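You operate a simulated robot arm through the tools that you are given. There is no shell and no other tool. Be economical: measure what you need, move in short steps, check, and stop when the job is done.

You run a simulated two-armed robot. Do the job below in one go: nothing can be reset, and whatever is moved stays where it is left.

TASK
Pick up the shelf carton from the packing bench top with one hand, pass it to the other hand and put it on the shelf under the sorting table. Set down upright: shelf carton.

Only the result counts: the job must be done as asked and must still hold three seconds after the hand-in. Knocking over, shifting, dropping, spilling or breaking anything else fails it.

THE ROBOT
Two 7-joint arms with two-finger parallel grippers on one trunk, on a base that drives. Base frame: it is fixed to the floor where the robot stands at the start and does not move with it; the origin is under the middle of the robot, x ahead of it, y to its left, z up; the surface under the hand at the start is at about z = 0.892. Readings come in m, rad, newtons and seconds.
The left shoulder is at the start at [0.071, 0.156, 1.03], the right one opposite. Places, roughly: shelf under the sorting table [0.8, 2.3, 0.2]. Payload 3.91 kg a hand.
Tool frame (each hand has its own): the origin (TCP) lies between the finger pads and is the grasp point; the fingertips stand 0.03 m ahead of it; z points along the fingers, y is the line along which they close. Largest opening 0.11 m; finger width 0.02, thickness 0.01; the body of the gripper, 0.048 by 0.112 m, starts 0.055 m behind the TCP.
Orientation is that of the tool frame in the base frame, as [roll, pitch, yaw] about the fixed x, y, z axes, in that order (R = Rz(yaw) Ry(pitch) Rx(roll)). With the fingers straight down and closing along the base's y, the tool's x points along the base's -x, its y along +y and its z along -z.

THE INTERFACE
- The arms move only by the tool nudge_tool. It takes "left_increments", "right_increments" or both (then of equal length, played together; a hand with none holds still); each is a list of rows, each an object of numbers (a shift or turn left out is 0, a gripper value left out holds the last): "x", "y", "z": the shift along the tool's x, y, z in units of 25 mm (1.0 is 25 mm); "rx", "ry", "rz": the turn, a rotation vector about the tool's x, y, z in units of 6 degrees (1.0 is 6 degrees); "claw": the finger opening in m, from 0 to 0.11. In form: [{"x": .., "y": .., "z": .., "rx": .., "ry": .., "rz": .., "claw": ..}, ...]. A call has 1 to 20 rows; each row shifts and turns the commanded pose from where the row before left it, along the tool's axes as they then stand. A call with a number of a shift or a turn outside -1 to 1 is refused whole. Rows are played at 5 a second. More than 0.05 m and 0.15 rad between two rows, or a gripper value outside its range, and nothing of the call is played. Where a pose cannot be reached the arm comes as near as it can. A force on the tool above 40 N (or 10 N above the force at the start of the call, whichever is more), or a blocked arm, ends the call early, and 0.2 s more pass. The fingers move at their own pace (about 0.108 m/s each) and stop on an object; they squeeze with about 31 N. The grip force told is the motor's: it shows also when the fingers shut on nothing. Time passes only in rows, and 0.2 s behind the last, so rows that do not move let the fingers close. It gives the time, the measured TCP pose, the force on the tool (base axes), the opening and the grip force at its end, in the units of the frame above (readings bear some noise), with the torque about the TCP (base axes, N m) and any sound that the robot's microphone picked up.
- Cameras (640 x 400 px; columns grow to the right, rows downward): "scene" is now at [0.1391, -0.027, 1.2855]; the picture's right is [-0.30, -0.95, 0.00], its down [-0.28, 0.09, -0.96] and it looks along [0.91, -0.29, -0.29] (base axes); focal length 255 px, centre (320, 200). "left" rides on the left gripper at [0.072, -0.017, -0.103] in its tool frame; the picture's right is [0.23, 0.97, 0.00], its down [-0.76, 0.18, -0.62] and it looks along [-0.61, 0.14, 0.78] (tool axes); focal length 222 px, centre (320, 200). "right" rides on the right gripper at [0.072, 0.017, -0.103] in its tool frame; the picture's right is [-0.23, 0.97, 0.00], its down [-0.76, -0.18, -0.62] and it looks along [-0.61, -0.14, 0.78] (tool axes); focal length 222 px, centre (320, 200). There is no depth. A picture from a camera that has moved, and an enlarged one, comes with that camera's place and axes in the base frame and with its lens.
- camera(camera): a new picture of that camera. The clock stands still meanwhile.
- lift_body(by): slides the trunk up (or, below 0, down) by that many m; the arms and the scene camera ride with it, the base frame stays. It gives what a move gives, with no picture.
- roll_base(legs): drives the robot by 1 to 6 legs, each [ahead, left, turn to the left] in m, m and rad, along the robot's own axes; the way and the turn of a leg run together, so that a leg with both is an arc; at most 1.5 m and 3.142 rad a leg. The arms and the cameras ride along, it lands a little off, and it stops where it bumps. It gives what a move gives.
- head_to(pan, tilt): turns the head with the scene camera to pan (to the left, within 1.501 rad either way) and tilt (down, from -0.506 to 1.204), counted from straight ahead of the robot. It gives what a move gives.
- close_up(camera, box): a new picture of the part [left, top, right, bottom] of that camera's present view, enlarged. The clock stands still meanwhile.
- job_done(): hands the job in; it is judged then, once.

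Work in short steps. Places have to be worked out from the pictures, the camera data and where the tool is seen: move nearer, look again, correct. Check each grasp and each placing, and mend what went wrong. You have 120 turns and 100 pictures in all, those below and enlarged ones among them. Open the grippers and draw the arms clear of the work before you hand the job in, unless the task says otherwise.

The tools are called after "Emit:" by a JSON object that holds its "name" and its "arguments". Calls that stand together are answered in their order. nudge_tool: Moves the arms, as the interface text tells. Its arguments: {"type":"object","properties":{"left_increments":{"type":"array","items":{"type":"object","properties":{"x":{"type":"number"},"y":{"type":"number"},"z":{"type":"number"},"rx":{"type":"number"},"ry":{"type":"number"},"rz":{"type":"number"},"claw":{"type":"number"}}}},"right_increments":{"type":"array","items":{"type":"object","properties":{"x":{"type":"number"},"y":{"type":"number"},"z":{"type":"number"},"rx":{"type":"number"},"ry":{"type":"number"},"rz":{"type":"number"},"claw":{"type":"number"}}}}},"required":[]} The other tools are called the same way: lift_body (by) slides the trunk up or down; roll_base (legs) drives the base; head_to (pan, tilt) turns the head that bears the scene camera; camera (camera) takes a picture; close_up (camera, box) takes an enlarged picture of a part of a camera's view; job_done () hands the job in.

At the start:

```text
time_s: 0.0
left_tcp_pos: [0.6347, 0.09, 1.2092]
left_orientation: [3.141, 0.0, 3.141]
left_ft_force: [-0.2, 1.0, -0.3]
left_wrist_torque: [-0.02, 0.01, -0.02]
left_gripper_width: 0.1097
left_grasp_force: 0.1
right_tcp_pos: [0.6076, -0.4434, 1.1722]
right_orientation: [-3.142, -0.001, 3.141]
right_ft_force: [-1.1, -0.9, -0.6]
right_wrist_torque: [-0.01, 0.0, 0.02]
right_gripper_width: 0.1099
right_grasp_force: 0.1
trunk travel left (down, up): [-0.475, 0.465]
robot x, y, heading: [0.0014, -0.0012, 0.003]
head pan, tilt: [-0.304, 0.295]
```

scene: 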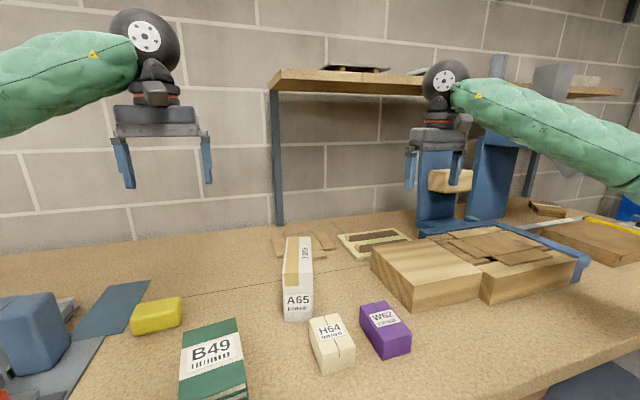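
right: 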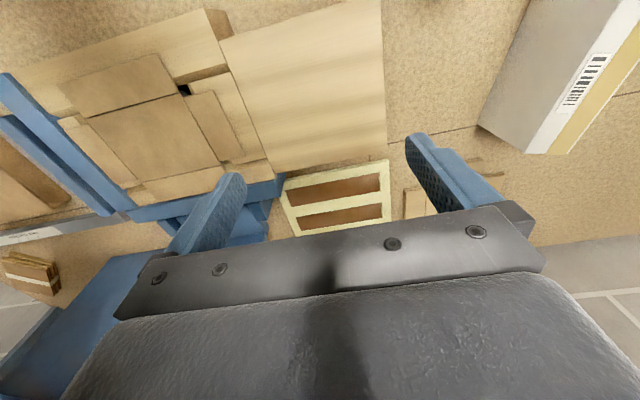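
left: 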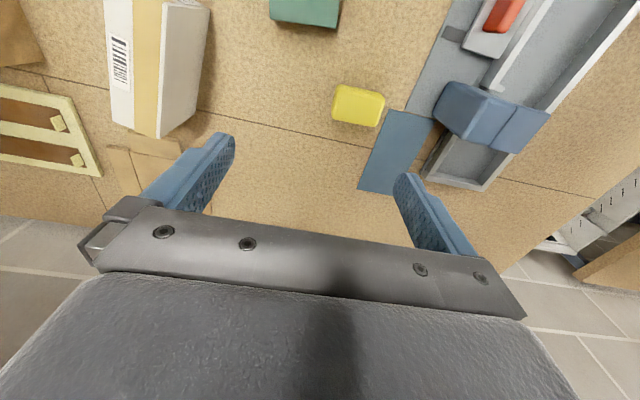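

The bench shows several labelled boxes (A65, B49, H64, W62). I enlarge them to see which is the shelf carton, and look towards the sorting table.

Emit:
{"name": "close_up", "arguments": {"camera": "scene", "box": [160, 220, 440, 400]}}

Emit:
{"name": "head_to", "arguments": {"pan": 1.2, "tilt": 0.45}}

Emit:
{"name": "camera", "arguments": {"camera": "scene"}}

```text
2.22 times, centred on (300, 310) of scene
camera zoom: at [0.1391, -0.027, 1.2855], right [-0.3, -0.95, 0.0], down [-0.28, 0.09, -0.96], along [0.91, -0.29, -0.29], focal length 568 px, centre (364, -44)
```

zoom: 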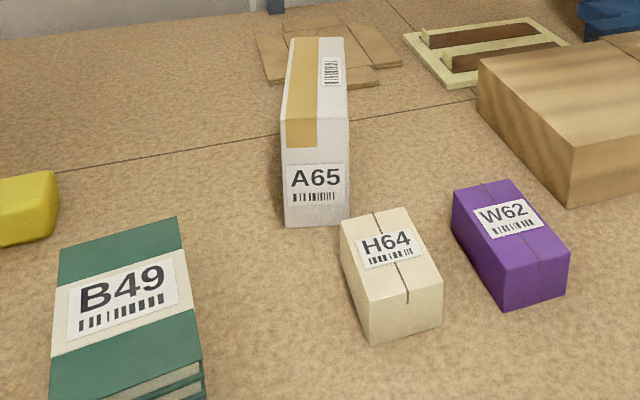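

```text
time_s: 1.6
left_tcp_pos: [0.6335, 0.0898, 1.2096]
left_orientation: [3.141, 0.0, 3.14]
left_ft_force: [0.1, 0.1, 0.5]
left_wrist_torque: [0.0, -0.03, 0.04]
left_gripper_width: 0.1098
left_grasp_force: 0.0
right_tcp_pos: [0.607, -0.4436, 1.1719]
right_orientation: [-3.141, 0.0, -3.141]
right_ft_force: [0.6, -0.2, -0.9]
right_wrist_torque: [0.01, -0.01, 0.0]
right_gripper_width: 0.1101
right_grasp_force: 0.0
trunk travel left (down, up): [-0.475, 0.465]
robot x, y, heading: [-0.0003, 0.0004, 0.003]
head pan, tilt: [1.201, 0.45]
```

```text
95 pictures are left
camera scene: at [0.0833, 0.0866, 1.2711], right [0.93, -0.36, 0.0], down [-0.16, -0.41, -0.9], along [0.33, 0.84, -0.44], focal length 255 px, centre (320, 200)
```

scene: 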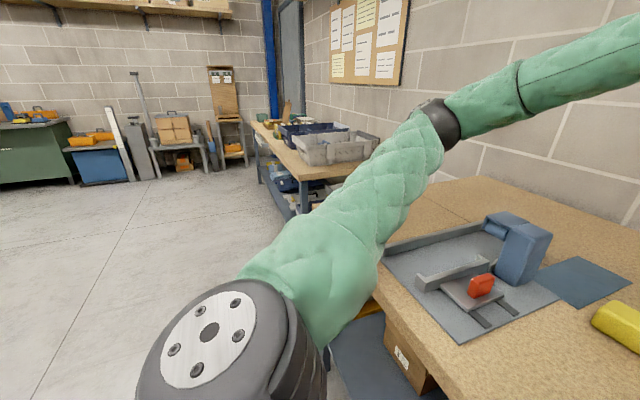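

There is a notice board and the sorting table ahead-left. I enlarge both.

Emit:
{"name": "close_up", "arguments": {"camera": "scene", "box": [310, 0, 430, 90]}}

Emit:
{"name": "close_up", "arguments": {"camera": "scene", "box": [190, 90, 400, 230]}}

```text
4.44 times, centred on (370, 45) of scene
camera zoom: at [0.0833, 0.0866, 1.2711], right [0.93, -0.36, 0.0], down [-0.16, -0.41, -0.9], along [0.33, 0.84, -0.44], focal length 1135 px, centre (98, 889)
```

zoom: 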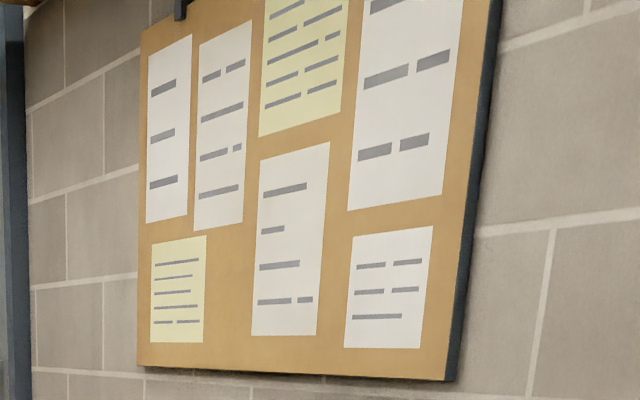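

```text
2.86 times, centred on (295, 160) of scene
camera zoom: at [0.0833, 0.0866, 1.2711], right [0.93, -0.36, 0.0], down [-0.16, -0.41, -0.9], along [0.33, 0.84, -0.44], focal length 730 px, centre (391, 314)
```

zoom: 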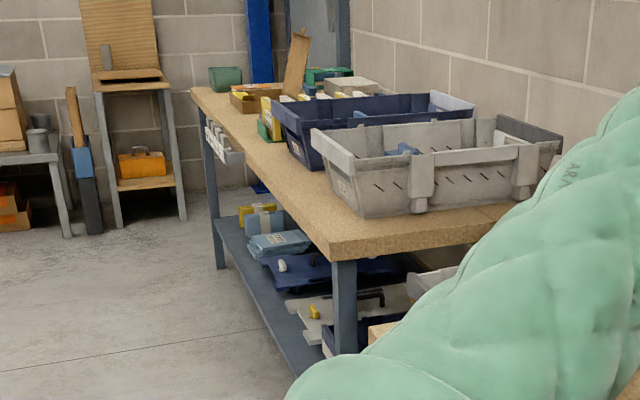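

I survey the bench straight down and to the right, for anything that tells which carton is meant.

Emit:
{"name": "head_to", "arguments": {"pan": 0.0, "tilt": 0.6}}

Emit:
{"name": "camera", "arguments": {"camera": "scene"}}

Emit:
{"name": "head_to", "arguments": {"pan": -0.9, "tilt": 0.4}}

Emit:
{"name": "camera", "arguments": {"camera": "scene"}}

```text
time_s: 3.0
left_tcp_pos: [0.6341, 0.0891, 1.2081]
left_orientation: [-3.141, -0.001, -3.139]
left_ft_force: [-1.0, 0.9, 0.0]
left_wrist_torque: [-0.01, -0.04, -0.02]
left_gripper_width: 0.1101
left_grasp_force: 0.1
right_tcp_pos: [0.6075, -0.4442, 1.1733]
right_orientation: [3.141, 0.0, -3.14]
right_ft_force: [0.5, -0.6, -0.7]
right_wrist_torque: [0.01, 0.02, -0.01]
right_gripper_width: 0.1098
right_grasp_force: 0.2
trunk travel left (down, up): [-0.475, 0.465]
robot x, y, heading: [-0.0001, -0.0, -0.003]
head pan, tilt: [0.0, 0.6]
```

```text
92 pictures are left
camera scene: at [0.1383, 0.001, 1.2575], right [0.0, -1.0, 0.0], down [-0.57, 0.0, -0.82], along [0.82, 0.0, -0.57], focal length 255 px, centre (320, 200)
```

scene: 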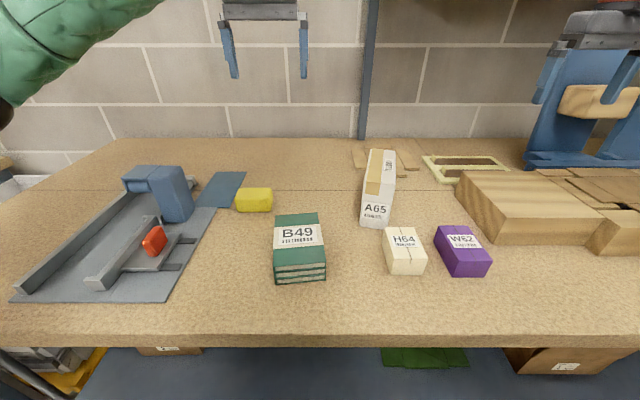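

```text
time_s: 4.2
left_tcp_pos: [0.6351, 0.089, 1.209]
left_orientation: [-3.141, 0.0, -3.142]
left_ft_force: [-0.4, 0.6, -0.3]
left_wrist_torque: [0.02, 0.0, 0.0]
left_gripper_width: 0.1098
left_grasp_force: 0.1
right_tcp_pos: [0.6091, -0.4445, 1.1728]
right_orientation: [-3.141, 0.0, -3.141]
right_ft_force: [0.5, -0.2, 0.1]
right_wrist_torque: [0.03, -0.01, 0.01]
right_gripper_width: 0.11
right_grasp_force: 0.0
trunk travel left (down, up): [-0.475, 0.465]
robot x, y, heading: [0.0004, 0.0004, -0.002]
head pan, tilt: [-0.901, 0.4]
```

```text
91 pictures are left
camera scene: at [0.1076, -0.0716, 1.2757], right [-0.78, -0.62, 0.0], down [-0.24, 0.3, -0.92], along [0.57, -0.72, -0.39], focal length 255 px, centre (320, 200)
```

scene: 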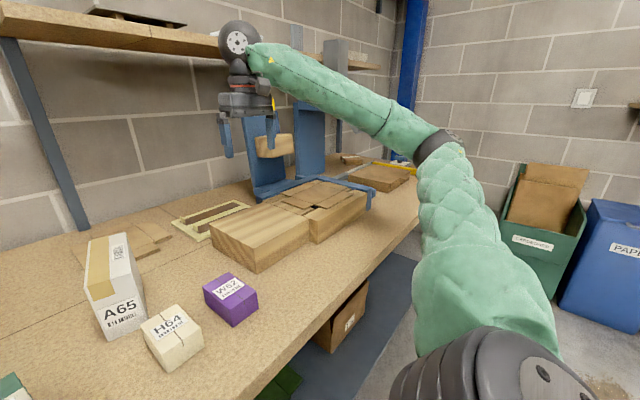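

The taped, tall A65 box is the only real carton; I enlarge it from this viewpoint to measure it, then once more from straight ahead.

Emit:
{"name": "close_up", "arguments": {"camera": "scene", "box": [60, 210, 220, 350]}}

Emit:
{"name": "head_to", "arguments": {"pan": 0.0, "tilt": 0.6}}

Emit:
{"name": "close_up", "arguments": {"camera": "scene", "box": [320, 130, 480, 250]}}

Emit:
{"name": "close_up", "arguments": {"camera": "left", "box": [60, 0, 260, 160]}}

```text
2.86 times, centred on (140, 280) of scene
camera zoom: at [0.1076, -0.0716, 1.2757], right [-0.78, -0.62, 0.0], down [-0.24, 0.3, -0.92], along [0.57, -0.72, -0.39], focal length 730 px, centre (834, -29)
```

zoom: 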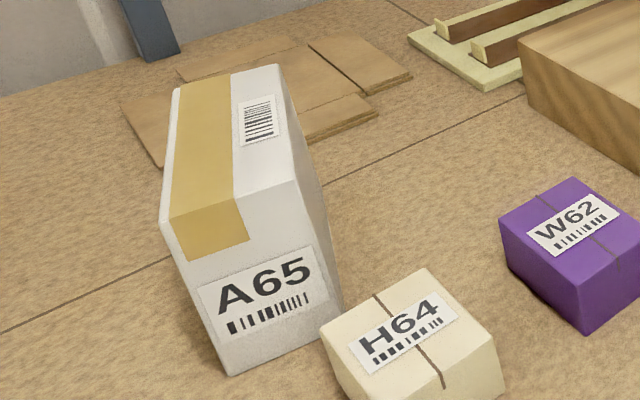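

```text
time_s: 5.4
left_tcp_pos: [0.6346, 0.0896, 1.2099]
left_orientation: [-3.14, -0.001, -3.141]
left_ft_force: [-1.2, 0.1, 0.4]
left_wrist_torque: [0.0, 0.0, 0.06]
left_gripper_width: 0.1101
left_grasp_force: 0.0
right_tcp_pos: [0.6067, -0.4441, 1.1728]
right_orientation: [3.141, -0.001, -3.141]
right_ft_force: [-0.9, -0.3, -0.1]
right_wrist_torque: [0.02, 0.03, 0.01]
right_gripper_width: 0.1099
right_grasp_force: 0.1
trunk travel left (down, up): [-0.475, 0.465]
robot x, y, heading: [0.0032, 0.001, -0.003]
head pan, tilt: [0.0, 0.6]
```

```text
3.33 times, centred on (400, 190) of scene
camera zoom: at [0.1383, 0.0008, 1.2575], right [0.0, -1.0, 0.0], down [-0.57, 0.0, -0.82], along [0.82, 0.0, -0.57], focal length 852 px, centre (53, 233)
```

zoom: 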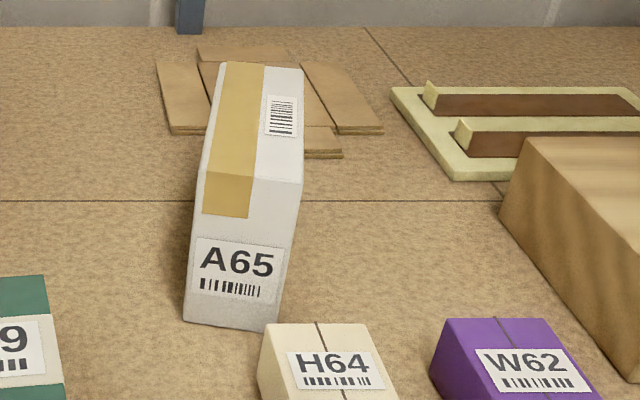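

```text
2.50 times, centred on (160, 80) of left
camera zoom: at [0.5614, 0.072, 1.3134], right [-0.23, 0.97, 0.0], down [0.76, 0.18, 0.62], along [0.61, 0.14, -0.78], focal length 555 px, centre (720, 500)
```

zoom: 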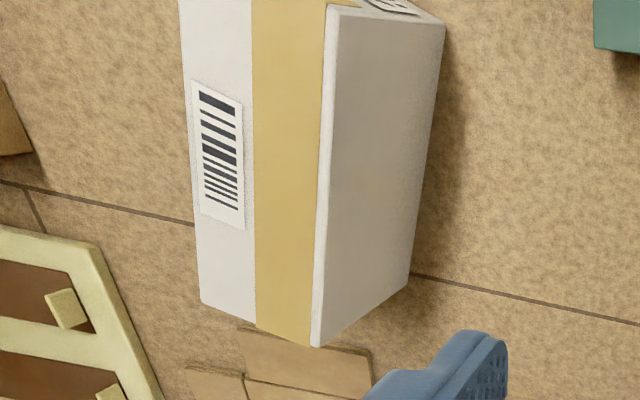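

A65: about 0.168 × 0.055 × 0.113 m, centre ≈ (0.646, −0.135), top z ≈ 1.005, turned about −13.4°. I move the right hand above its rear half (0.690, −0.145) and turn it, with the left hand going aside.

Emit:
{"name": "nudge_tool", "arguments": {"right_increments": [{"x": -0.277, "y": 0.997}, {"x": -0.277, "y": 0.997}, {"x": -0.277, "y": 0.997}, {"x": -0.277, "y": 0.997}, {"x": -0.277, "y": 0.997}, {"x": -0.277, "y": 0.997}, {"x": -0.277, "y": 0.997}, {"x": -0.277, "y": 0.997}, {"x": -0.277, "y": 0.997}, {"x": -0.277, "y": 0.997}, {"x": -0.277, "y": 0.997}, {"x": -0.277, "y": 0.997}, {"rz": 0.745}, {"rz": 0.745}, {"rz": 0.745}, {}], "left_increments": [{"y": 0.8}, {"y": 0.8}, {"y": 0.8}, {"y": 0.8}, {"y": 0.8}, {"y": 0.8}, {"y": 0.8}, {"y": 0.8}, {}, {}, {}, {}, {}, {}, {}, {}]}}

Emit:
{"name": "camera", "arguments": {"camera": "right"}}

Emit:
{"name": "camera", "arguments": {"camera": "scene"}}

```text
time_s: 8.8
left_tcp_pos: [0.633, 0.2503, 1.2102]
left_orientation: [3.141, 0.0, 3.141]
left_ft_force: [-0.6, 0.6, 0.3]
left_wrist_torque: [-0.03, 0.01, -0.02]
left_gripper_width: 0.11
left_grasp_force: 0.0
right_tcp_pos: [0.6895, -0.1431, 1.172]
right_orientation: [-3.141, 0.0, 2.906]
right_ft_force: [-0.3, 0.0, 0.0]
right_wrist_torque: [0.01, -0.02, 0.0]
right_gripper_width: 0.1101
right_grasp_force: 0.0
trunk travel left (down, up): [-0.475, 0.465]
robot x, y, heading: [0.001, -0.002, 0.002]
head pan, tilt: [0.0, 0.6]
```

```text
87 pictures are left
camera right: at [0.6233, -0.1096, 1.2751], right [0.45, 0.89, 0.0], down [0.7, -0.35, 0.62], along [0.56, -0.28, -0.78], focal length 222 px, centre (320, 200)
```

right: 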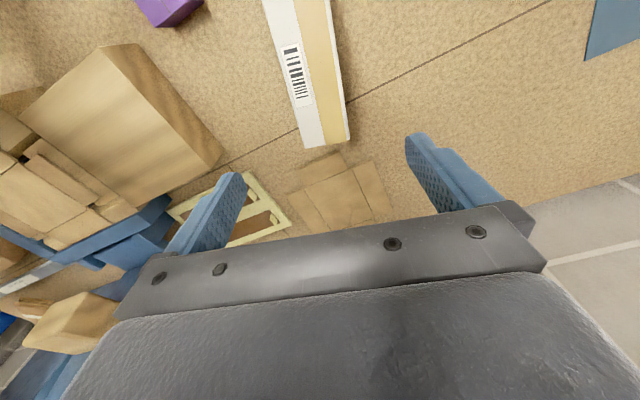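

```text
86 pictures are left
camera scene: at [0.1385, 0.0013, 1.2575], right [0.0, -1.0, 0.0], down [-0.57, 0.0, -0.82], along [0.82, 0.0, -0.57], focal length 255 px, centre (320, 200)
```

scene: 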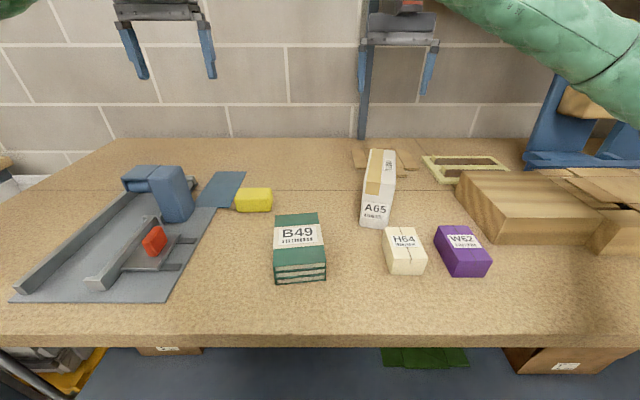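

The right camera confirms the carton's heading (≈ −13.5°) and rear end (≈ 0.73, −0.155). I descend to z ≈ 0.97 with open fingers.

Emit:
{"name": "nudge_tool", "arguments": {"right_increments": [{"z": 0.9}, {"z": 0.9}, {"z": 0.9}, {"z": 0.9}, {"z": 0.9}, {"z": 0.9}, {"z": 0.9}, {"z": 0.9}, {"z": 0.6}, {"z": 0.28}, {}]}}

Emit:
{"name": "camera", "arguments": {"camera": "right"}}

Emit:
{"name": "camera", "arguments": {"camera": "scene"}}

```text
time_s: 11.4
left_tcp_pos: [0.6491, 0.2596, 1.2076]
left_orientation: [3.134, 0.002, -3.085]
left_ft_force: [0.3, 0.4, -1.3]
left_wrist_torque: [-0.02, 0.01, 0.0]
left_gripper_width: 0.1101
left_grasp_force: 0.0
right_tcp_pos: [0.7285, -0.1348, 0.987]
right_orientation: [3.137, 0.033, 2.948]
right_ft_force: [0.9, 0.0, -0.3]
right_wrist_torque: [-0.03, -0.03, 0.05]
right_gripper_width: 0.1099
right_grasp_force: 0.0
trunk travel left (down, up): [-0.475, 0.465]
robot x, y, heading: [0.0361, -0.0132, 0.045]
head pan, tilt: [0.0, 0.6]
stopped in row 11 (right hand): the arm was blocked; the commanded pose is now the measured one
```

```text
85 pictures are left
camera right: at [0.6575, -0.104, 1.0871], right [0.41, 0.91, 0.01], down [0.69, -0.32, 0.65], along [0.59, -0.26, -0.76], focal length 222 px, centre (320, 200)
```

right: 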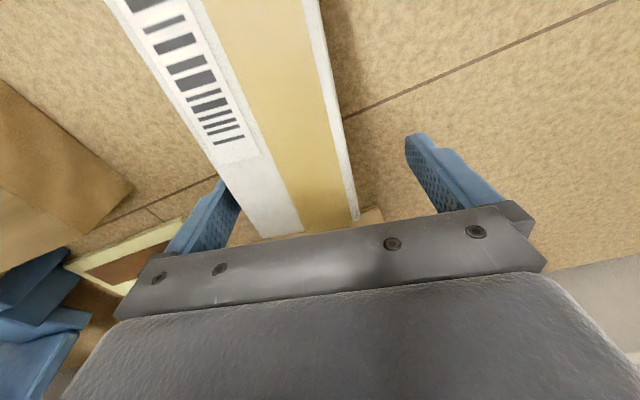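

```text
84 pictures are left
camera scene: at [0.1643, 0.0847, 1.2625], right [0.05, -1.0, 0.07], down [-0.56, -0.09, -0.83], along [0.83, 0.0, -0.56], focal length 255 px, centre (320, 200)
```

scene: 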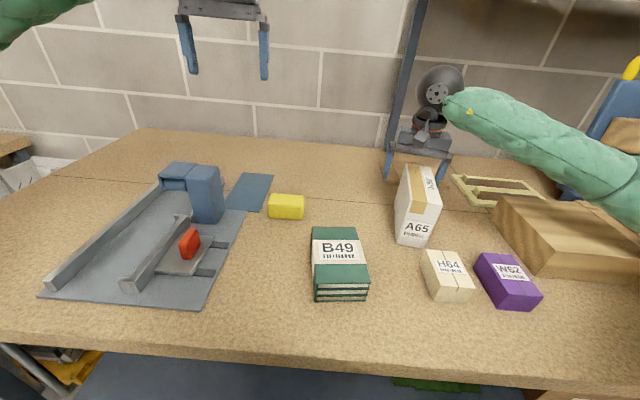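

The arm was blocked and the base got pushed/tilted: a link (probably the forearm or elbow) pressed on the bench or wood. I go straight back up to release it.

Emit:
{"name": "nudge_tool", "arguments": {"right_increments": [{"z": -0.8}, {"z": -0.8}, {"z": -0.8}, {"z": -0.8}, {"z": -0.8}, {"z": -0.8}, {"z": -0.8}, {"z": -0.8}, {}]}}

Emit:
{"name": "camera", "arguments": {"camera": "scene"}}

```text
time_s: 13.4
left_tcp_pos: [0.6538, 0.2104, 1.2086]
left_orientation: [3.11, -0.002, -3.122]
left_ft_force: [0.1, 0.0, -0.5]
left_wrist_torque: [0.02, -0.05, 0.0]
left_gripper_width: 0.1101
left_grasp_force: 0.1
right_tcp_pos: [0.7161, -0.1842, 1.1333]
right_orientation: [3.111, 0.016, 2.919]
right_ft_force: [-0.2, 0.4, -0.3]
right_wrist_torque: [0.04, -0.03, 0.0]
right_gripper_width: 0.11
right_grasp_force: 0.0
trunk travel left (down, up): [-0.475, 0.465]
robot x, y, heading: [0.0239, -0.0155, 0.02]
head pan, tilt: [0.0, 0.6]
```

```text
83 pictures are left
camera scene: at [0.1626, -0.0128, 1.2575], right [0.02, -1.0, 0.0], down [-0.56, -0.01, -0.83], along [0.82, 0.01, -0.56], focal length 255 px, centre (320, 200)
```

scene: 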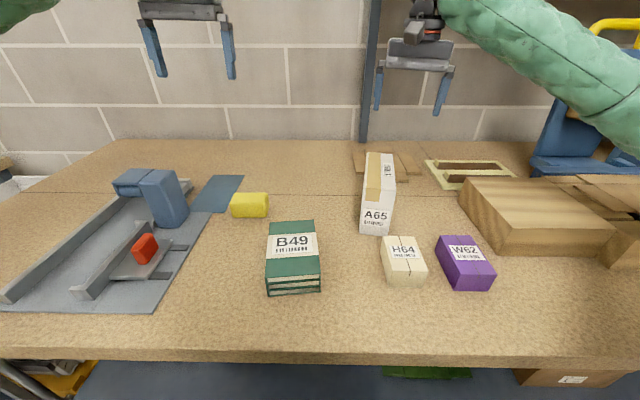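

The items look unmoved; the base settled at (0.024, −0.016, heading 0.02). I raise the trunk by 0.25 m so that the elbow stays well above the bench, and step the base back slightly.

Emit:
{"name": "lift_body", "arguments": {"by": 0.25}}

Emit:
{"name": "roll_base", "arguments": {"legs": [[-0.03, 0.0, -0.02]]}}

Emit:
{"name": "head_to", "arguments": {"pan": -0.15, "tilt": 0.75}}

Emit:
{"name": "camera", "arguments": {"camera": "scene"}}

```text
time_s: 16.0
left_tcp_pos: [0.6564, 0.2093, 1.4574]
left_orientation: [3.112, -0.003, -3.122]
left_ft_force: [0.3, -0.5, -0.1]
left_wrist_torque: [-0.02, 0.02, 0.01]
left_gripper_width: 0.1099
left_grasp_force: 0.0
right_tcp_pos: [0.7161, -0.1835, 1.383]
right_orientation: [3.113, 0.015, 2.917]
right_ft_force: [0.1, -0.7, -0.3]
right_wrist_torque: [-0.01, -0.02, -0.02]
right_gripper_width: 0.11
right_grasp_force: 0.1
trunk travel left (down, up): [-0.725, 0.215]
robot x, y, heading: [0.0238, -0.0144, 0.015]
head pan, tilt: [0.0, 0.6]
```

```text
time_s: 16.8
left_tcp_pos: [0.6353, 0.1971, 1.4564]
left_orientation: [3.112, -0.007, 3.14]
left_ft_force: [-0.1, -0.2, 0.2]
left_wrist_torque: [0.02, 0.05, 0.0]
left_gripper_width: 0.11
left_grasp_force: 0.2
right_tcp_pos: [0.689, -0.1994, 1.3815]
right_orientation: [3.112, 0.013, 2.897]
right_ft_force: [0.8, -0.4, 0.1]
right_wrist_torque: [0.02, 0.04, -0.02]
right_gripper_width: 0.1101
right_grasp_force: 0.0
trunk travel left (down, up): [-0.725, 0.215]
robot x, y, heading: [-0.0049, -0.0191, -0.003]
head pan, tilt: [0.0, 0.6]
```

```text
time_s: 17.5
left_tcp_pos: [0.6286, 0.196, 1.4592]
left_orientation: [3.11, -0.002, 3.142]
left_ft_force: [-0.5, -0.1, 0.5]
left_wrist_torque: [-0.01, -0.03, -0.03]
left_gripper_width: 0.1101
left_grasp_force: 0.0
right_tcp_pos: [0.6825, -0.2003, 1.3853]
right_orientation: [3.109, 0.016, 2.899]
right_ft_force: [-0.5, 0.3, 0.4]
right_wrist_torque: [-0.02, -0.02, 0.05]
right_gripper_width: 0.1101
right_grasp_force: 0.1
trunk travel left (down, up): [-0.725, 0.215]
robot x, y, heading: [-0.0031, -0.0172, -0.008]
head pan, tilt: [-0.15, 0.75]
```

```text
82 pictures are left
camera scene: at [0.1252, -0.0283, 1.495], right [-0.15, -0.99, 0.0], down [-0.67, 0.1, -0.73], along [0.72, -0.11, -0.68], focal length 255 px, centre (320, 200)
```

scene: 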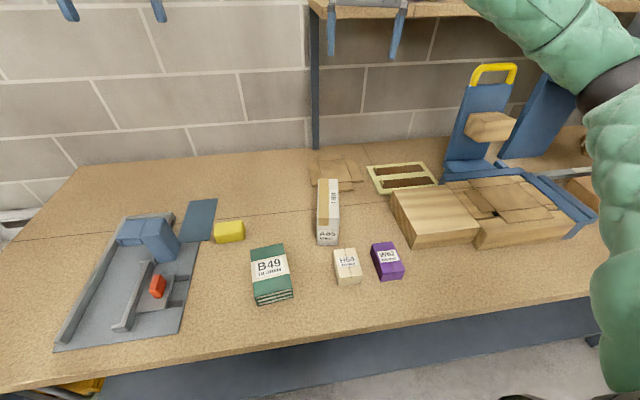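

I centre the right hand above the carton's rear half, correct its small tilt and descend to about z = 1.10 for a check.

Emit:
{"name": "nudge_tool", "arguments": {"right_increments": [{"rx": -0.3, "ry": -0.15}, {"y": 0.73, "x": 0.08}, {"y": 0.73, "x": 0.08}, {"y": 0.73, "x": 0.08}, {"z": 0.95}, {"z": 0.95}, {"z": 0.95}, {"z": 0.95}, {"z": 0.95}, {"z": 0.95}, {"z": 0.95}, {"z": 0.95}, {"z": 0.95}, {"z": 0.95}, {"z": 0.95}, {"z": 0.95}, {}]}}

Emit:
{"name": "camera", "arguments": {"camera": "right"}}

Emit:
{"name": "camera", "arguments": {"camera": "scene"}}

```text
time_s: 21.1
left_tcp_pos: [0.6304, 0.1954, 1.4592]
left_orientation: [3.111, -0.003, 3.141]
left_ft_force: [-0.1, 0.2, -0.3]
left_wrist_torque: [0.02, -0.01, -0.03]
left_gripper_width: 0.1099
left_grasp_force: 0.1
right_tcp_pos: [0.7038, -0.1296, 1.101]
right_orientation: [3.082, 0.029, 2.896]
right_ft_force: [-0.4, 0.0, -0.4]
right_wrist_torque: [0.02, 0.01, -0.01]
right_gripper_width: 0.1098
right_grasp_force: 0.0
trunk travel left (down, up): [-0.725, 0.215]
robot x, y, heading: [-0.0041, -0.0128, 0.001]
head pan, tilt: [-0.15, 0.75]
```

```text
81 pictures are left
camera right: at [0.632, -0.1004, 1.2018], right [0.45, 0.89, 0.07], down [0.67, -0.39, 0.63], along [0.59, -0.24, -0.77], focal length 222 px, centre (320, 200)
```

right: 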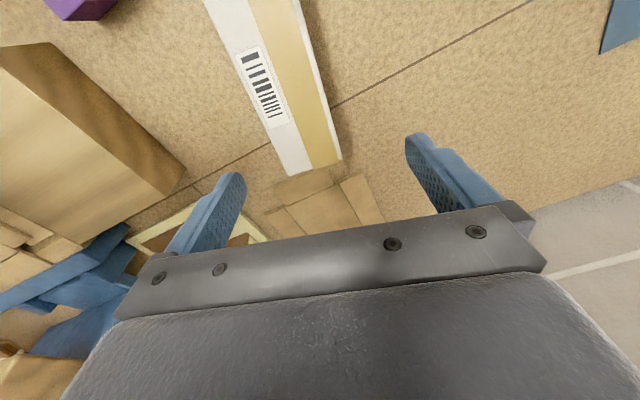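

```text
80 pictures are left
camera scene: at [0.1272, -0.0279, 1.4947], right [-0.15, -0.99, 0.0], down [-0.67, 0.1, -0.73], along [0.72, -0.11, -0.68], focal length 255 px, centre (320, 200)
```

scene: 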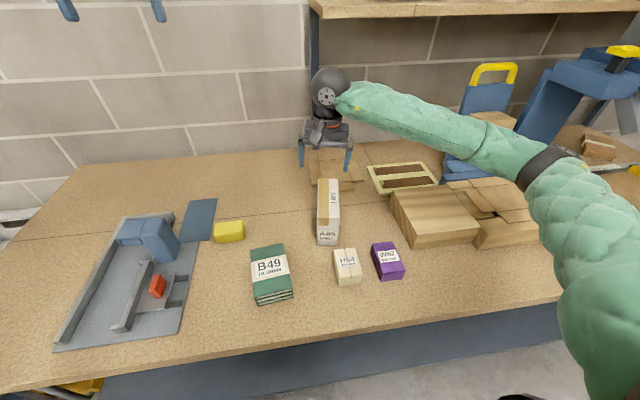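

My tilt correction had the wrong sign; I fix it (rx +0.57, ry +0.28), shift onto the centre line and descend to z ≈ 1.03.

Emit:
{"name": "nudge_tool", "arguments": {"right_increments": [{"rx": 0.57, "ry": 0.28}, {"x": 0.2, "y": -0.37}, {"x": 0.19, "y": -0.37}, {"z": 0.7}, {"z": 0.7}, {"z": 0.7}, {"z": 0.7}, {}]}}

Emit:
{"name": "camera", "arguments": {"camera": "right"}}

```text
time_s: 22.9
left_tcp_pos: [0.6318, 0.1971, 1.4592]
left_orientation: [3.113, -0.005, -3.141]
left_ft_force: [0.0, -0.3, -0.5]
left_wrist_torque: [0.01, 0.02, -0.02]
left_gripper_width: 0.1098
left_grasp_force: 0.0
right_tcp_pos: [0.6893, -0.1446, 1.0316]
right_orientation: [3.14, 0.002, 2.898]
right_ft_force: [0.1, -0.1, 0.3]
right_wrist_torque: [-0.01, -0.01, 0.02]
right_gripper_width: 0.11
right_grasp_force: 0.0
trunk travel left (down, up): [-0.725, 0.215]
robot x, y, heading: [-0.0089, -0.0168, -0.001]
head pan, tilt: [-0.15, 0.75]
```

```text
79 pictures are left
camera right: at [0.6232, -0.1105, 1.1339], right [0.46, 0.89, 0.0], down [0.69, -0.36, 0.62], along [0.56, -0.28, -0.78], focal length 222 px, centre (320, 200)
```

right: 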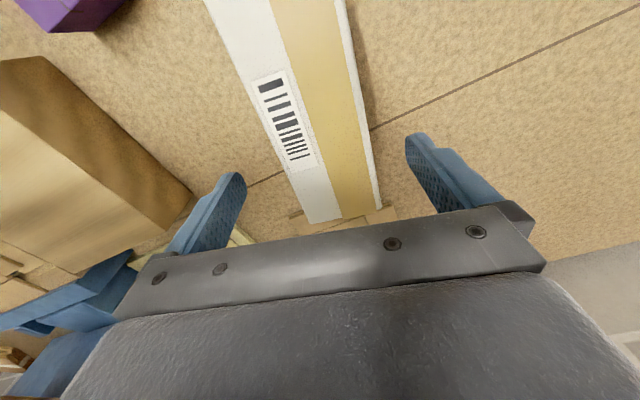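

Aligned within about 1 cm. I shift 8 mm to +y and descend to z ≈ 0.97.

Emit:
{"name": "nudge_tool", "arguments": {"right_increments": [{"y": 0.3}, {"z": 0.5}, {"z": 0.5}, {"z": 0.5}, {"z": 0.5}, {"z": 0.4}, {}]}}

Emit:
{"name": "camera", "arguments": {"camera": "right"}}

Emit:
{"name": "camera", "arguments": {"camera": "scene"}}

```text
time_s: 24.5
left_tcp_pos: [0.6298, 0.1959, 1.4586]
left_orientation: [3.112, -0.004, 3.14]
left_ft_force: [-0.1, -0.5, -0.3]
left_wrist_torque: [0.0, -0.01, 0.01]
left_gripper_width: 0.1101
left_grasp_force: 0.1
right_tcp_pos: [0.6923, -0.139, 0.9718]
right_orientation: [3.14, 0.002, 2.896]
right_ft_force: [-0.6, 0.7, 0.9]
right_wrist_torque: [-0.02, 0.02, 0.02]
right_gripper_width: 0.1099
right_grasp_force: 0.1
trunk travel left (down, up): [-0.725, 0.215]
robot x, y, heading: [-0.0043, -0.0166, -0.004]
head pan, tilt: [-0.15, 0.75]
```

```text
78 pictures are left
camera right: at [0.624, -0.1043, 1.0737], right [0.46, 0.89, 0.0], down [0.69, -0.36, 0.62], along [0.56, -0.28, -0.78], focal length 222 px, centre (320, 200)
```

right: 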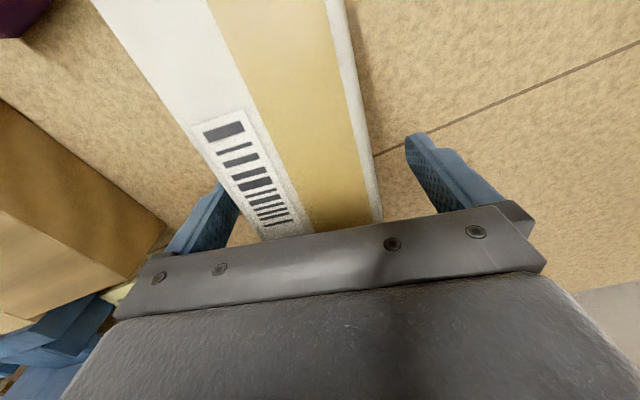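

```text
77 pictures are left
camera scene: at [0.1273, -0.028, 1.4947], right [-0.15, -0.99, 0.0], down [-0.67, 0.1, -0.73], along [0.72, -0.11, -0.68], focal length 255 px, centre (320, 200)
```

scene: 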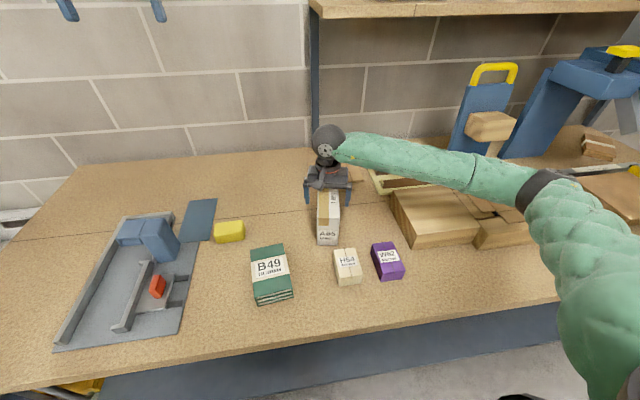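

The carton sits between the fingers. I close the right gripper.

Emit:
{"name": "nudge_tool", "arguments": {"right_increments": [{"claw": 0.07}, {"claw": 0.03}, {"claw": 0.03}, {"claw": 0.03}, {"claw": 0.03}]}}

Emit:
{"name": "nudge_tool", "arguments": {"right_increments": [{"z": -0.4}, {"z": -0.6}, {"z": -0.8}, {"z": -0.8}, {}]}}

Emit:
{"name": "camera", "arguments": {"camera": "scene"}}

```text
time_s: 25.7
left_tcp_pos: [0.6301, 0.1966, 1.4582]
left_orientation: [3.11, -0.005, -3.141]
left_ft_force: [-0.4, 1.1, -0.3]
left_wrist_torque: [0.01, 0.0, 0.03]
left_gripper_width: 0.1101
left_grasp_force: 0.0
right_tcp_pos: [0.6903, -0.1379, 0.9719]
right_orientation: [3.141, 0.001, 2.899]
right_ft_force: [1.5, -0.2, -0.9]
right_wrist_torque: [-0.13, -0.19, 0.12]
right_gripper_width: 0.0637
right_grasp_force: 31.1
trunk travel left (down, up): [-0.725, 0.215]
robot x, y, heading: [-0.0096, -0.0171, -0.004]
head pan, tilt: [-0.15, 0.75]
```

```text
time_s: 26.9
left_tcp_pos: [0.6315, 0.1967, 1.4587]
left_orientation: [3.11, -0.004, -3.141]
left_ft_force: [0.6, 0.0, -1.0]
left_wrist_torque: [-0.01, 0.01, 0.04]
left_gripper_width: 0.1102
left_grasp_force: 0.0
right_tcp_pos: [0.6913, -0.1387, 1.035]
right_orientation: [3.139, 0.002, 2.898]
right_ft_force: [0.3, 0.4, -3.8]
right_wrist_torque: [-0.06, -0.1, 0.01]
right_gripper_width: 0.0627
right_grasp_force: 30.6
trunk travel left (down, up): [-0.725, 0.215]
robot x, y, heading: [-0.0052, -0.017, -0.003]
head pan, tilt: [-0.15, 0.75]
```

```text
76 pictures are left
camera scene: at [0.1278, -0.0282, 1.4946], right [-0.15, -0.99, 0.0], down [-0.67, 0.1, -0.73], along [0.72, -0.11, -0.68], focal length 255 px, centre (320, 200)
```

scene: 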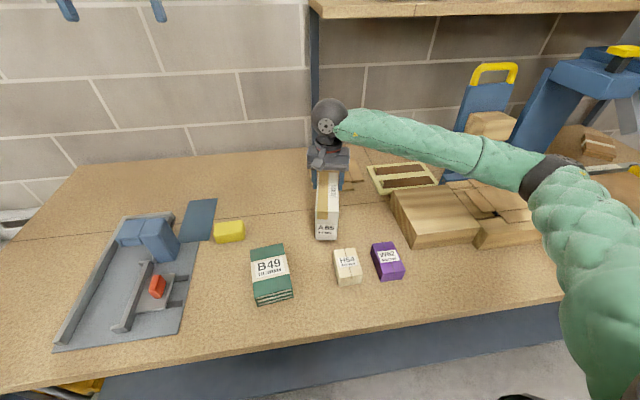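

Held well (width 0.063, ~0.35 kg). I raise the carton, square it up and bring it to ≈ (0.75, −0.05, 1.2), while the left hand pitches to a 45° forward-down pose for the takeover.

Emit:
{"name": "nudge_tool", "arguments": {"right_increments": [{"z": -0.9}, {"z": -0.9}, {"z": -0.9}, {"z": -0.9}, {"z": -0.9}, {"z": -0.9}, {"z": -0.9}, {"rz": -0.78}, {"rz": -0.78}, {"rz": -0.78}, {"x": -0.6, "y": 0.9}, {"x": -0.6, "y": 0.9}, {"x": -0.6, "y": 0.9}, {"x": -0.6, "y": 0.9}, {}], "left_increments": [{"rx": 0.3}, {"ry": -0.75}, {"ry": -0.75}, {"ry": -0.75}, {"ry": -0.75}, {"ry": -0.75}, {"ry": -0.75}, {"ry": -0.75}, {"ry": -0.75}, {"ry": -0.75}, {"ry": -0.75}, {}, {}, {}, {}]}}

Emit:
{"name": "head_to", "arguments": {"pan": 0.0, "tilt": 0.4}}

Emit:
{"name": "camera", "arguments": {"camera": "scene"}}

Emit:
{"name": "camera", "arguments": {"camera": "left"}}

```text
time_s: 30.1
left_tcp_pos: [0.63, 0.1952, 1.4589]
left_orientation: [3.139, 0.781, 3.14]
left_ft_force: [0.1, -1.5, -0.9]
left_wrist_torque: [-0.01, 0.0, 0.01]
left_gripper_width: 0.11
left_grasp_force: 0.1
right_tcp_pos: [0.7507, -0.0496, 1.1953]
right_orientation: [3.141, 0.0, 3.141]
right_ft_force: [0.0, -0.1, -3.6]
right_wrist_torque: [0.02, -0.09, 0.0]
right_gripper_width: 0.0625
right_grasp_force: 30.6
trunk travel left (down, up): [-0.725, 0.215]
robot x, y, heading: [-0.0064, -0.018, -0.002]
head pan, tilt: [-0.15, 0.75]
```

```text
time_s: 30.9
left_tcp_pos: [0.6319, 0.1962, 1.4577]
left_orientation: [-3.14, 0.78, -3.141]
left_ft_force: [-0.4, 0.6, 0.4]
left_wrist_torque: [0.0, 0.0, 0.01]
left_gripper_width: 0.1101
left_grasp_force: 0.1
right_tcp_pos: [0.7512, -0.0489, 1.1957]
right_orientation: [3.141, 0.001, 3.141]
right_ft_force: [0.8, 0.1, -4.0]
right_wrist_torque: [0.03, -0.09, -0.02]
right_gripper_width: 0.0626
right_grasp_force: 30.9
trunk travel left (down, up): [-0.725, 0.215]
robot x, y, heading: [0.0007, -0.0172, -0.002]
head pan, tilt: [0.0, 0.4]
```

```text
75 pictures are left
camera scene: at [0.1387, -0.0153, 1.5256], right [0.0, -1.0, 0.0], down [-0.39, 0.0, -0.92], along [0.92, 0.0, -0.39], focal length 255 px, centre (320, 200)
```

scene: 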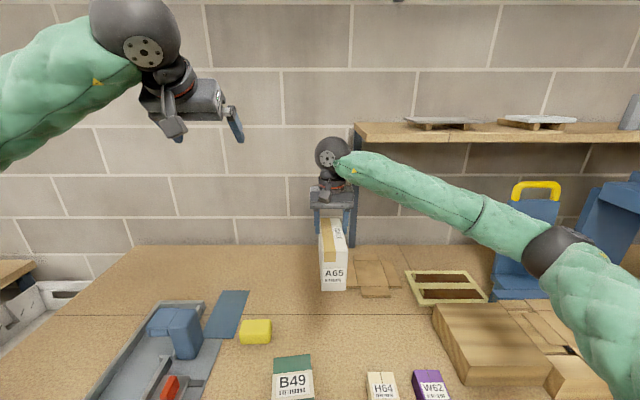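

```text
74 pictures are left
camera left: at [0.5062, 0.1796, 1.4815], right [-0.16, 0.97, -0.16], down [0.1, 0.18, 0.98], along [0.98, 0.14, -0.13], focal length 222 px, centre (320, 200)
```

left: 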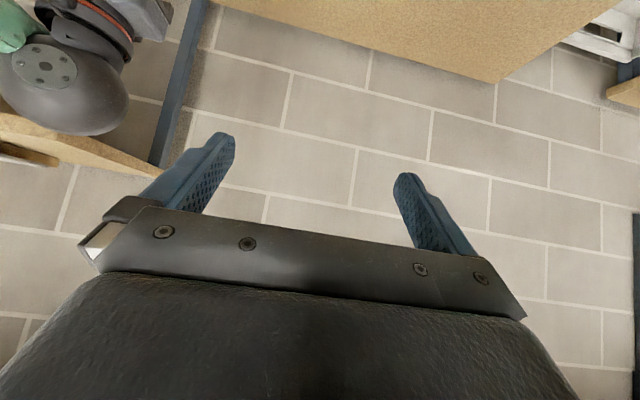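

I zoom on the carton to measure its front end accurately.

Emit:
{"name": "close_up", "arguments": {"camera": "scene", "box": [270, 180, 400, 300]}}

```text
3.33 times, centred on (335, 240) of scene
camera zoom: at [0.1387, -0.0153, 1.5256], right [0.0, -1.0, 0.0], down [-0.39, 0.0, -0.92], along [0.92, 0.0, -0.39], focal length 852 px, centre (270, 67)
```

zoom: 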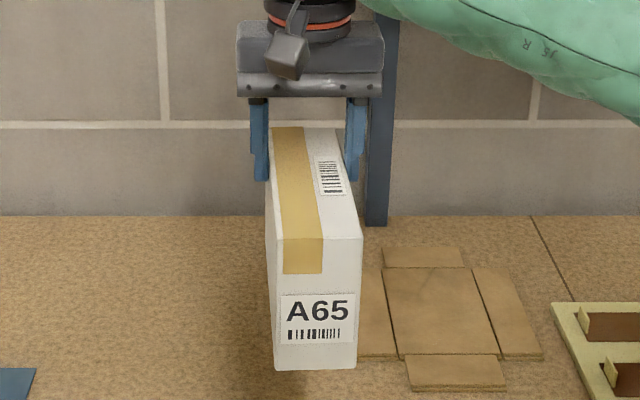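

Front face at x ≈ 0.63, carton top z ≈ 1.19, bottom ≈ 1.076, centre y ≈ −0.049. The left TCP should go to ≈ (0.661, −0.049, 1.160); I first bring it to a stand-off on that 45° line.

Emit:
{"name": "nudge_tool", "arguments": {"left_increments": [{"x": 0.758, "y": -0.98}, {"x": 0.758, "y": -0.98}, {"x": 0.758, "y": -0.98}, {"x": 0.758, "y": -0.98}, {"x": 0.758, "y": -0.98}, {"x": 0.758, "y": -0.98}, {"x": 0.758, "y": -0.98}, {"x": 0.758, "y": -0.98}, {"x": 0.758, "y": -0.98}, {"x": 0.758, "y": -0.98}, {"z": 0.8}, {"z": 0.8}, {}]}}

Emit:
{"name": "camera", "arguments": {"camera": "scene"}}

Emit:
{"name": "camera", "arguments": {"camera": "left"}}

```text
time_s: 33.7
left_tcp_pos: [0.5237, -0.05, 1.2981]
left_orientation: [3.141, 0.781, -3.14]
left_ft_force: [0.4, -0.6, 0.7]
left_wrist_torque: [0.03, -0.01, -0.01]
left_gripper_width: 0.1102
left_grasp_force: 0.0
right_tcp_pos: [0.751, -0.0508, 1.1956]
right_orientation: [3.141, 0.003, 3.141]
right_ft_force: [0.0, -0.1, -4.1]
right_wrist_torque: [0.02, -0.1, 0.0]
right_gripper_width: 0.0621
right_grasp_force: 31.1
trunk travel left (down, up): [-0.725, 0.215]
robot x, y, heading: [-0.0045, -0.0164, -0.002]
head pan, tilt: [0.0, 0.4]
```

```text
72 pictures are left
camera scene: at [0.1381, -0.0163, 1.5258], right [0.0, -1.0, 0.0], down [-0.39, 0.0, -0.92], along [0.92, 0.0, -0.39], focal length 255 px, centre (320, 200)
```

scene: 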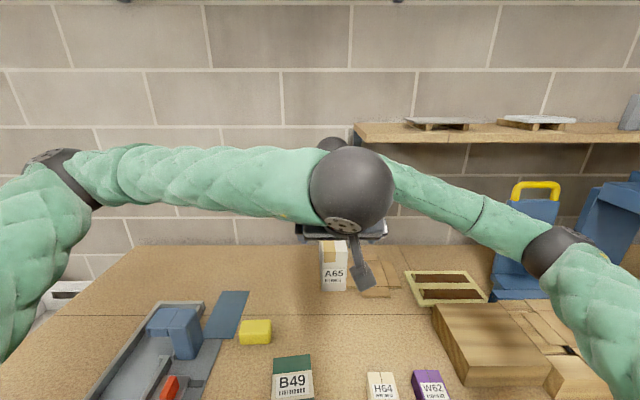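

```text
71 pictures are left
camera left: at [0.3991, -0.0686, 1.321], right [-0.16, 0.97, -0.16], down [0.1, 0.18, 0.98], along [0.98, 0.14, -0.13], focal length 222 px, centre (320, 200)
```

left: 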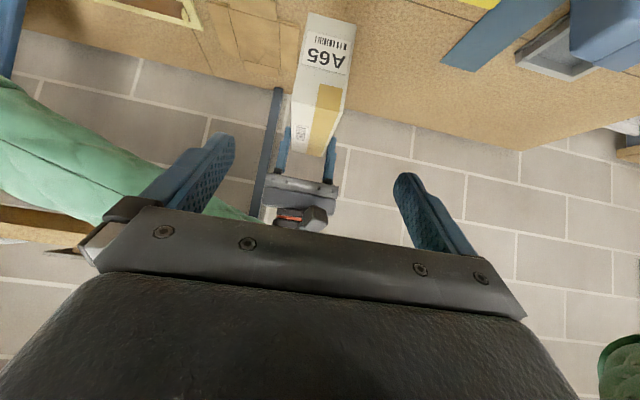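

Well lined up. I advance 0.14 m along the fingers and check before the last bit.

Emit:
{"name": "nudge_tool", "arguments": {"left_increments": [{"z": 0.8}, {"z": 0.8}, {"z": 0.8}, {"z": 0.8}, {"z": 0.8}, {"z": 0.8}, {"z": 0.8}, {}]}}

Emit:
{"name": "camera", "arguments": {"camera": "left"}}

Emit:
{"name": "camera", "arguments": {"camera": "right"}}

```text
time_s: 35.5
left_tcp_pos: [0.6224, -0.0491, 1.1973]
left_orientation: [3.141, 0.782, -3.141]
left_ft_force: [0.0, 1.1, -0.2]
left_wrist_torque: [-0.01, 0.0, 0.02]
left_gripper_width: 0.11
left_grasp_force: 0.0
right_tcp_pos: [0.7518, -0.0492, 1.1948]
right_orientation: [3.139, 0.002, 3.141]
right_ft_force: [0.4, -0.3, -3.5]
right_wrist_torque: [0.0, -0.1, -0.02]
right_gripper_width: 0.062
right_grasp_force: 30.7
trunk travel left (down, up): [-0.725, 0.215]
robot x, y, heading: [-0.0054, -0.0196, 0.001]
head pan, tilt: [0.0, 0.4]
```

```text
70 pictures are left
camera left: at [0.498, -0.0674, 1.2209], right [-0.16, 0.97, -0.16], down [0.1, 0.18, 0.98], along [0.98, 0.14, -0.13], focal length 222 px, centre (320, 200)
```

left: 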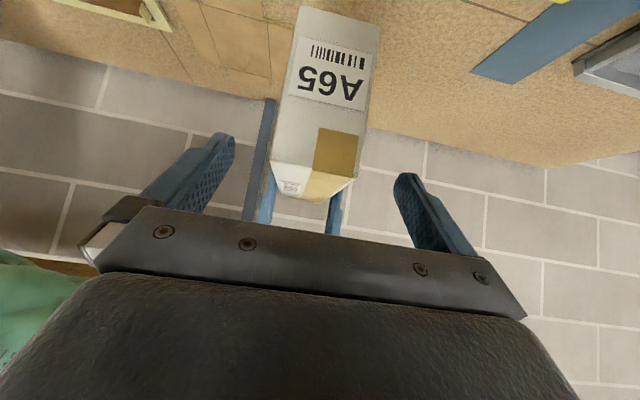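

```text
69 pictures are left
camera right: at [0.678, -0.0319, 1.298], right [0.23, 0.97, 0.0], down [0.76, -0.18, 0.62], along [0.61, -0.14, -0.78], focal length 222 px, centre (320, 200)
```

right: 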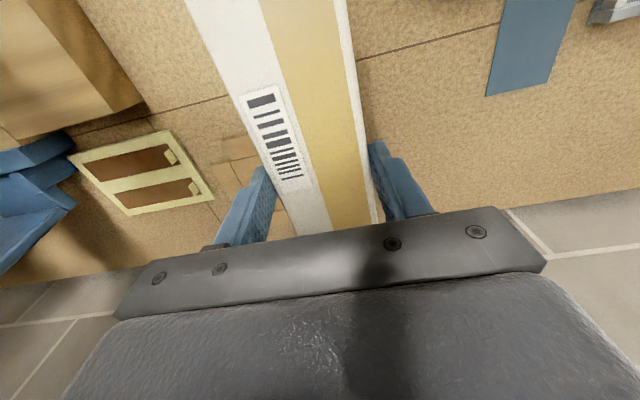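

Front top edge ≈ (0.645, −0.052, 1.185). I advance 0.06 m so the fingers straddle the front upper corner.

Emit:
{"name": "nudge_tool", "arguments": {"left_increments": [{"z": 0.6, "y": -0.1}, {"z": 0.6}, {"z": 0.6}, {"z": 0.6}, {}]}}

Emit:
{"name": "camera", "arguments": {"camera": "left"}}

Emit:
{"name": "camera", "arguments": {"camera": "right"}}

```text
time_s: 36.7
left_tcp_pos: [0.6641, -0.0504, 1.1558]
left_orientation: [-3.14, 0.779, -3.141]
left_ft_force: [0.5, 1.0, 0.1]
left_wrist_torque: [-0.01, 0.0, 0.02]
left_gripper_width: 0.1101
left_grasp_force: 0.1
right_tcp_pos: [0.7515, -0.0487, 1.1957]
right_orientation: [3.141, 0.001, 3.141]
right_ft_force: [-0.1, -0.2, -3.2]
right_wrist_torque: [0.01, -0.07, 0.02]
right_gripper_width: 0.0619
right_grasp_force: 30.9
trunk travel left (down, up): [-0.725, 0.215]
robot x, y, heading: [-0.0029, -0.015, -0.004]
head pan, tilt: [0.0, 0.4]
```

```text
68 pictures are left
camera left: at [0.5402, -0.0687, 1.1781], right [-0.16, 0.97, -0.16], down [0.1, 0.18, 0.98], along [0.98, 0.14, -0.13], focal length 222 px, centre (320, 200)
```

left: 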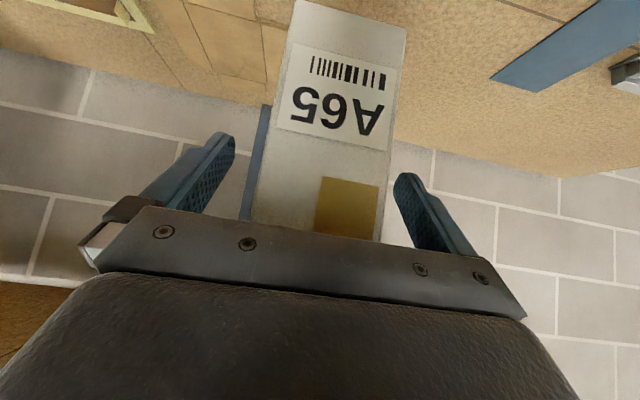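

```text
67 pictures are left
camera right: at [0.6781, -0.0318, 1.298], right [0.23, 0.97, 0.0], down [0.76, -0.18, 0.62], along [0.61, -0.14, -0.78], focal length 222 px, centre (320, 200)
```

right: 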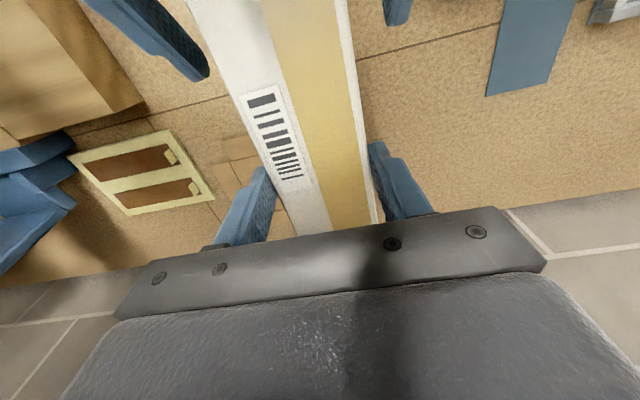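

The fingers straddle the corner; I go 7 mm deeper, shift 4 mm to −y, and close the left gripper.

Emit:
{"name": "nudge_tool", "arguments": {"left_increments": [{"z": 0.3, "y": -0.16}, {}, {"claw": 0.08}, {"claw": 0.03}, {"claw": 0.03}, {"claw": 0.03}, {"claw": 0.03}]}}

Emit:
{"name": "camera", "arguments": {"camera": "right"}}

Emit:
{"name": "camera", "arguments": {"camera": "left"}}

```text
time_s: 38.5
left_tcp_pos: [0.6709, -0.0545, 1.1477]
left_orientation: [3.139, 0.779, -3.142]
left_ft_force: [-0.6, 3.1, -0.8]
left_wrist_torque: [0.3, -0.03, 0.5]
left_gripper_width: 0.063
left_grasp_force: 30.5
right_tcp_pos: [0.752, -0.0507, 1.1959]
right_orientation: [3.141, 0.001, 3.14]
right_ft_force: [0.8, -2.6, -1.9]
right_wrist_torque: [-0.43, 0.04, -0.22]
right_gripper_width: 0.0626
right_grasp_force: 31.3
trunk travel left (down, up): [-0.725, 0.215]
robot x, y, heading: [-0.0045, -0.0138, 0.002]
head pan, tilt: [0.0, 0.4]
stopped in row 7 (left hand): the force on the tool passed its limit at 41 N (the readings are from after the stop); the commanded pose is now the measured one
```

```text
66 pictures are left
camera right: at [0.6789, -0.0326, 1.2982], right [0.23, 0.97, 0.0], down [0.76, -0.18, 0.62], along [0.61, -0.14, -0.78], focal length 222 px, centre (320, 200)
```

right: 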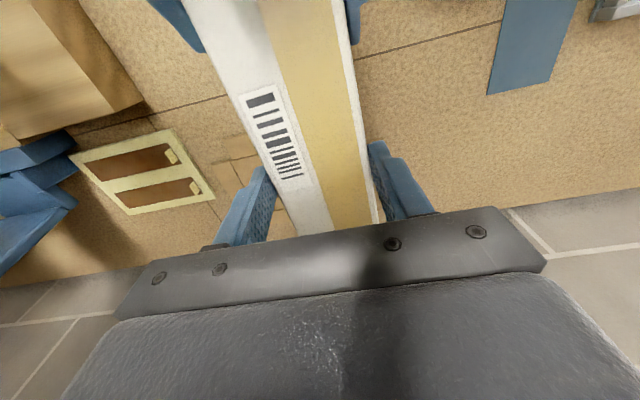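

```text
65 pictures are left
camera left: at [0.5454, -0.0726, 1.1719], right [-0.16, 0.97, -0.16], down [0.1, 0.18, 0.98], along [0.98, 0.14, -0.13], focal length 222 px, centre (320, 200)
```

left: 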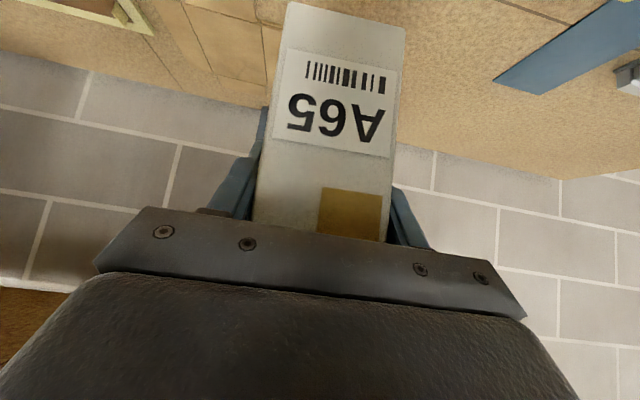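

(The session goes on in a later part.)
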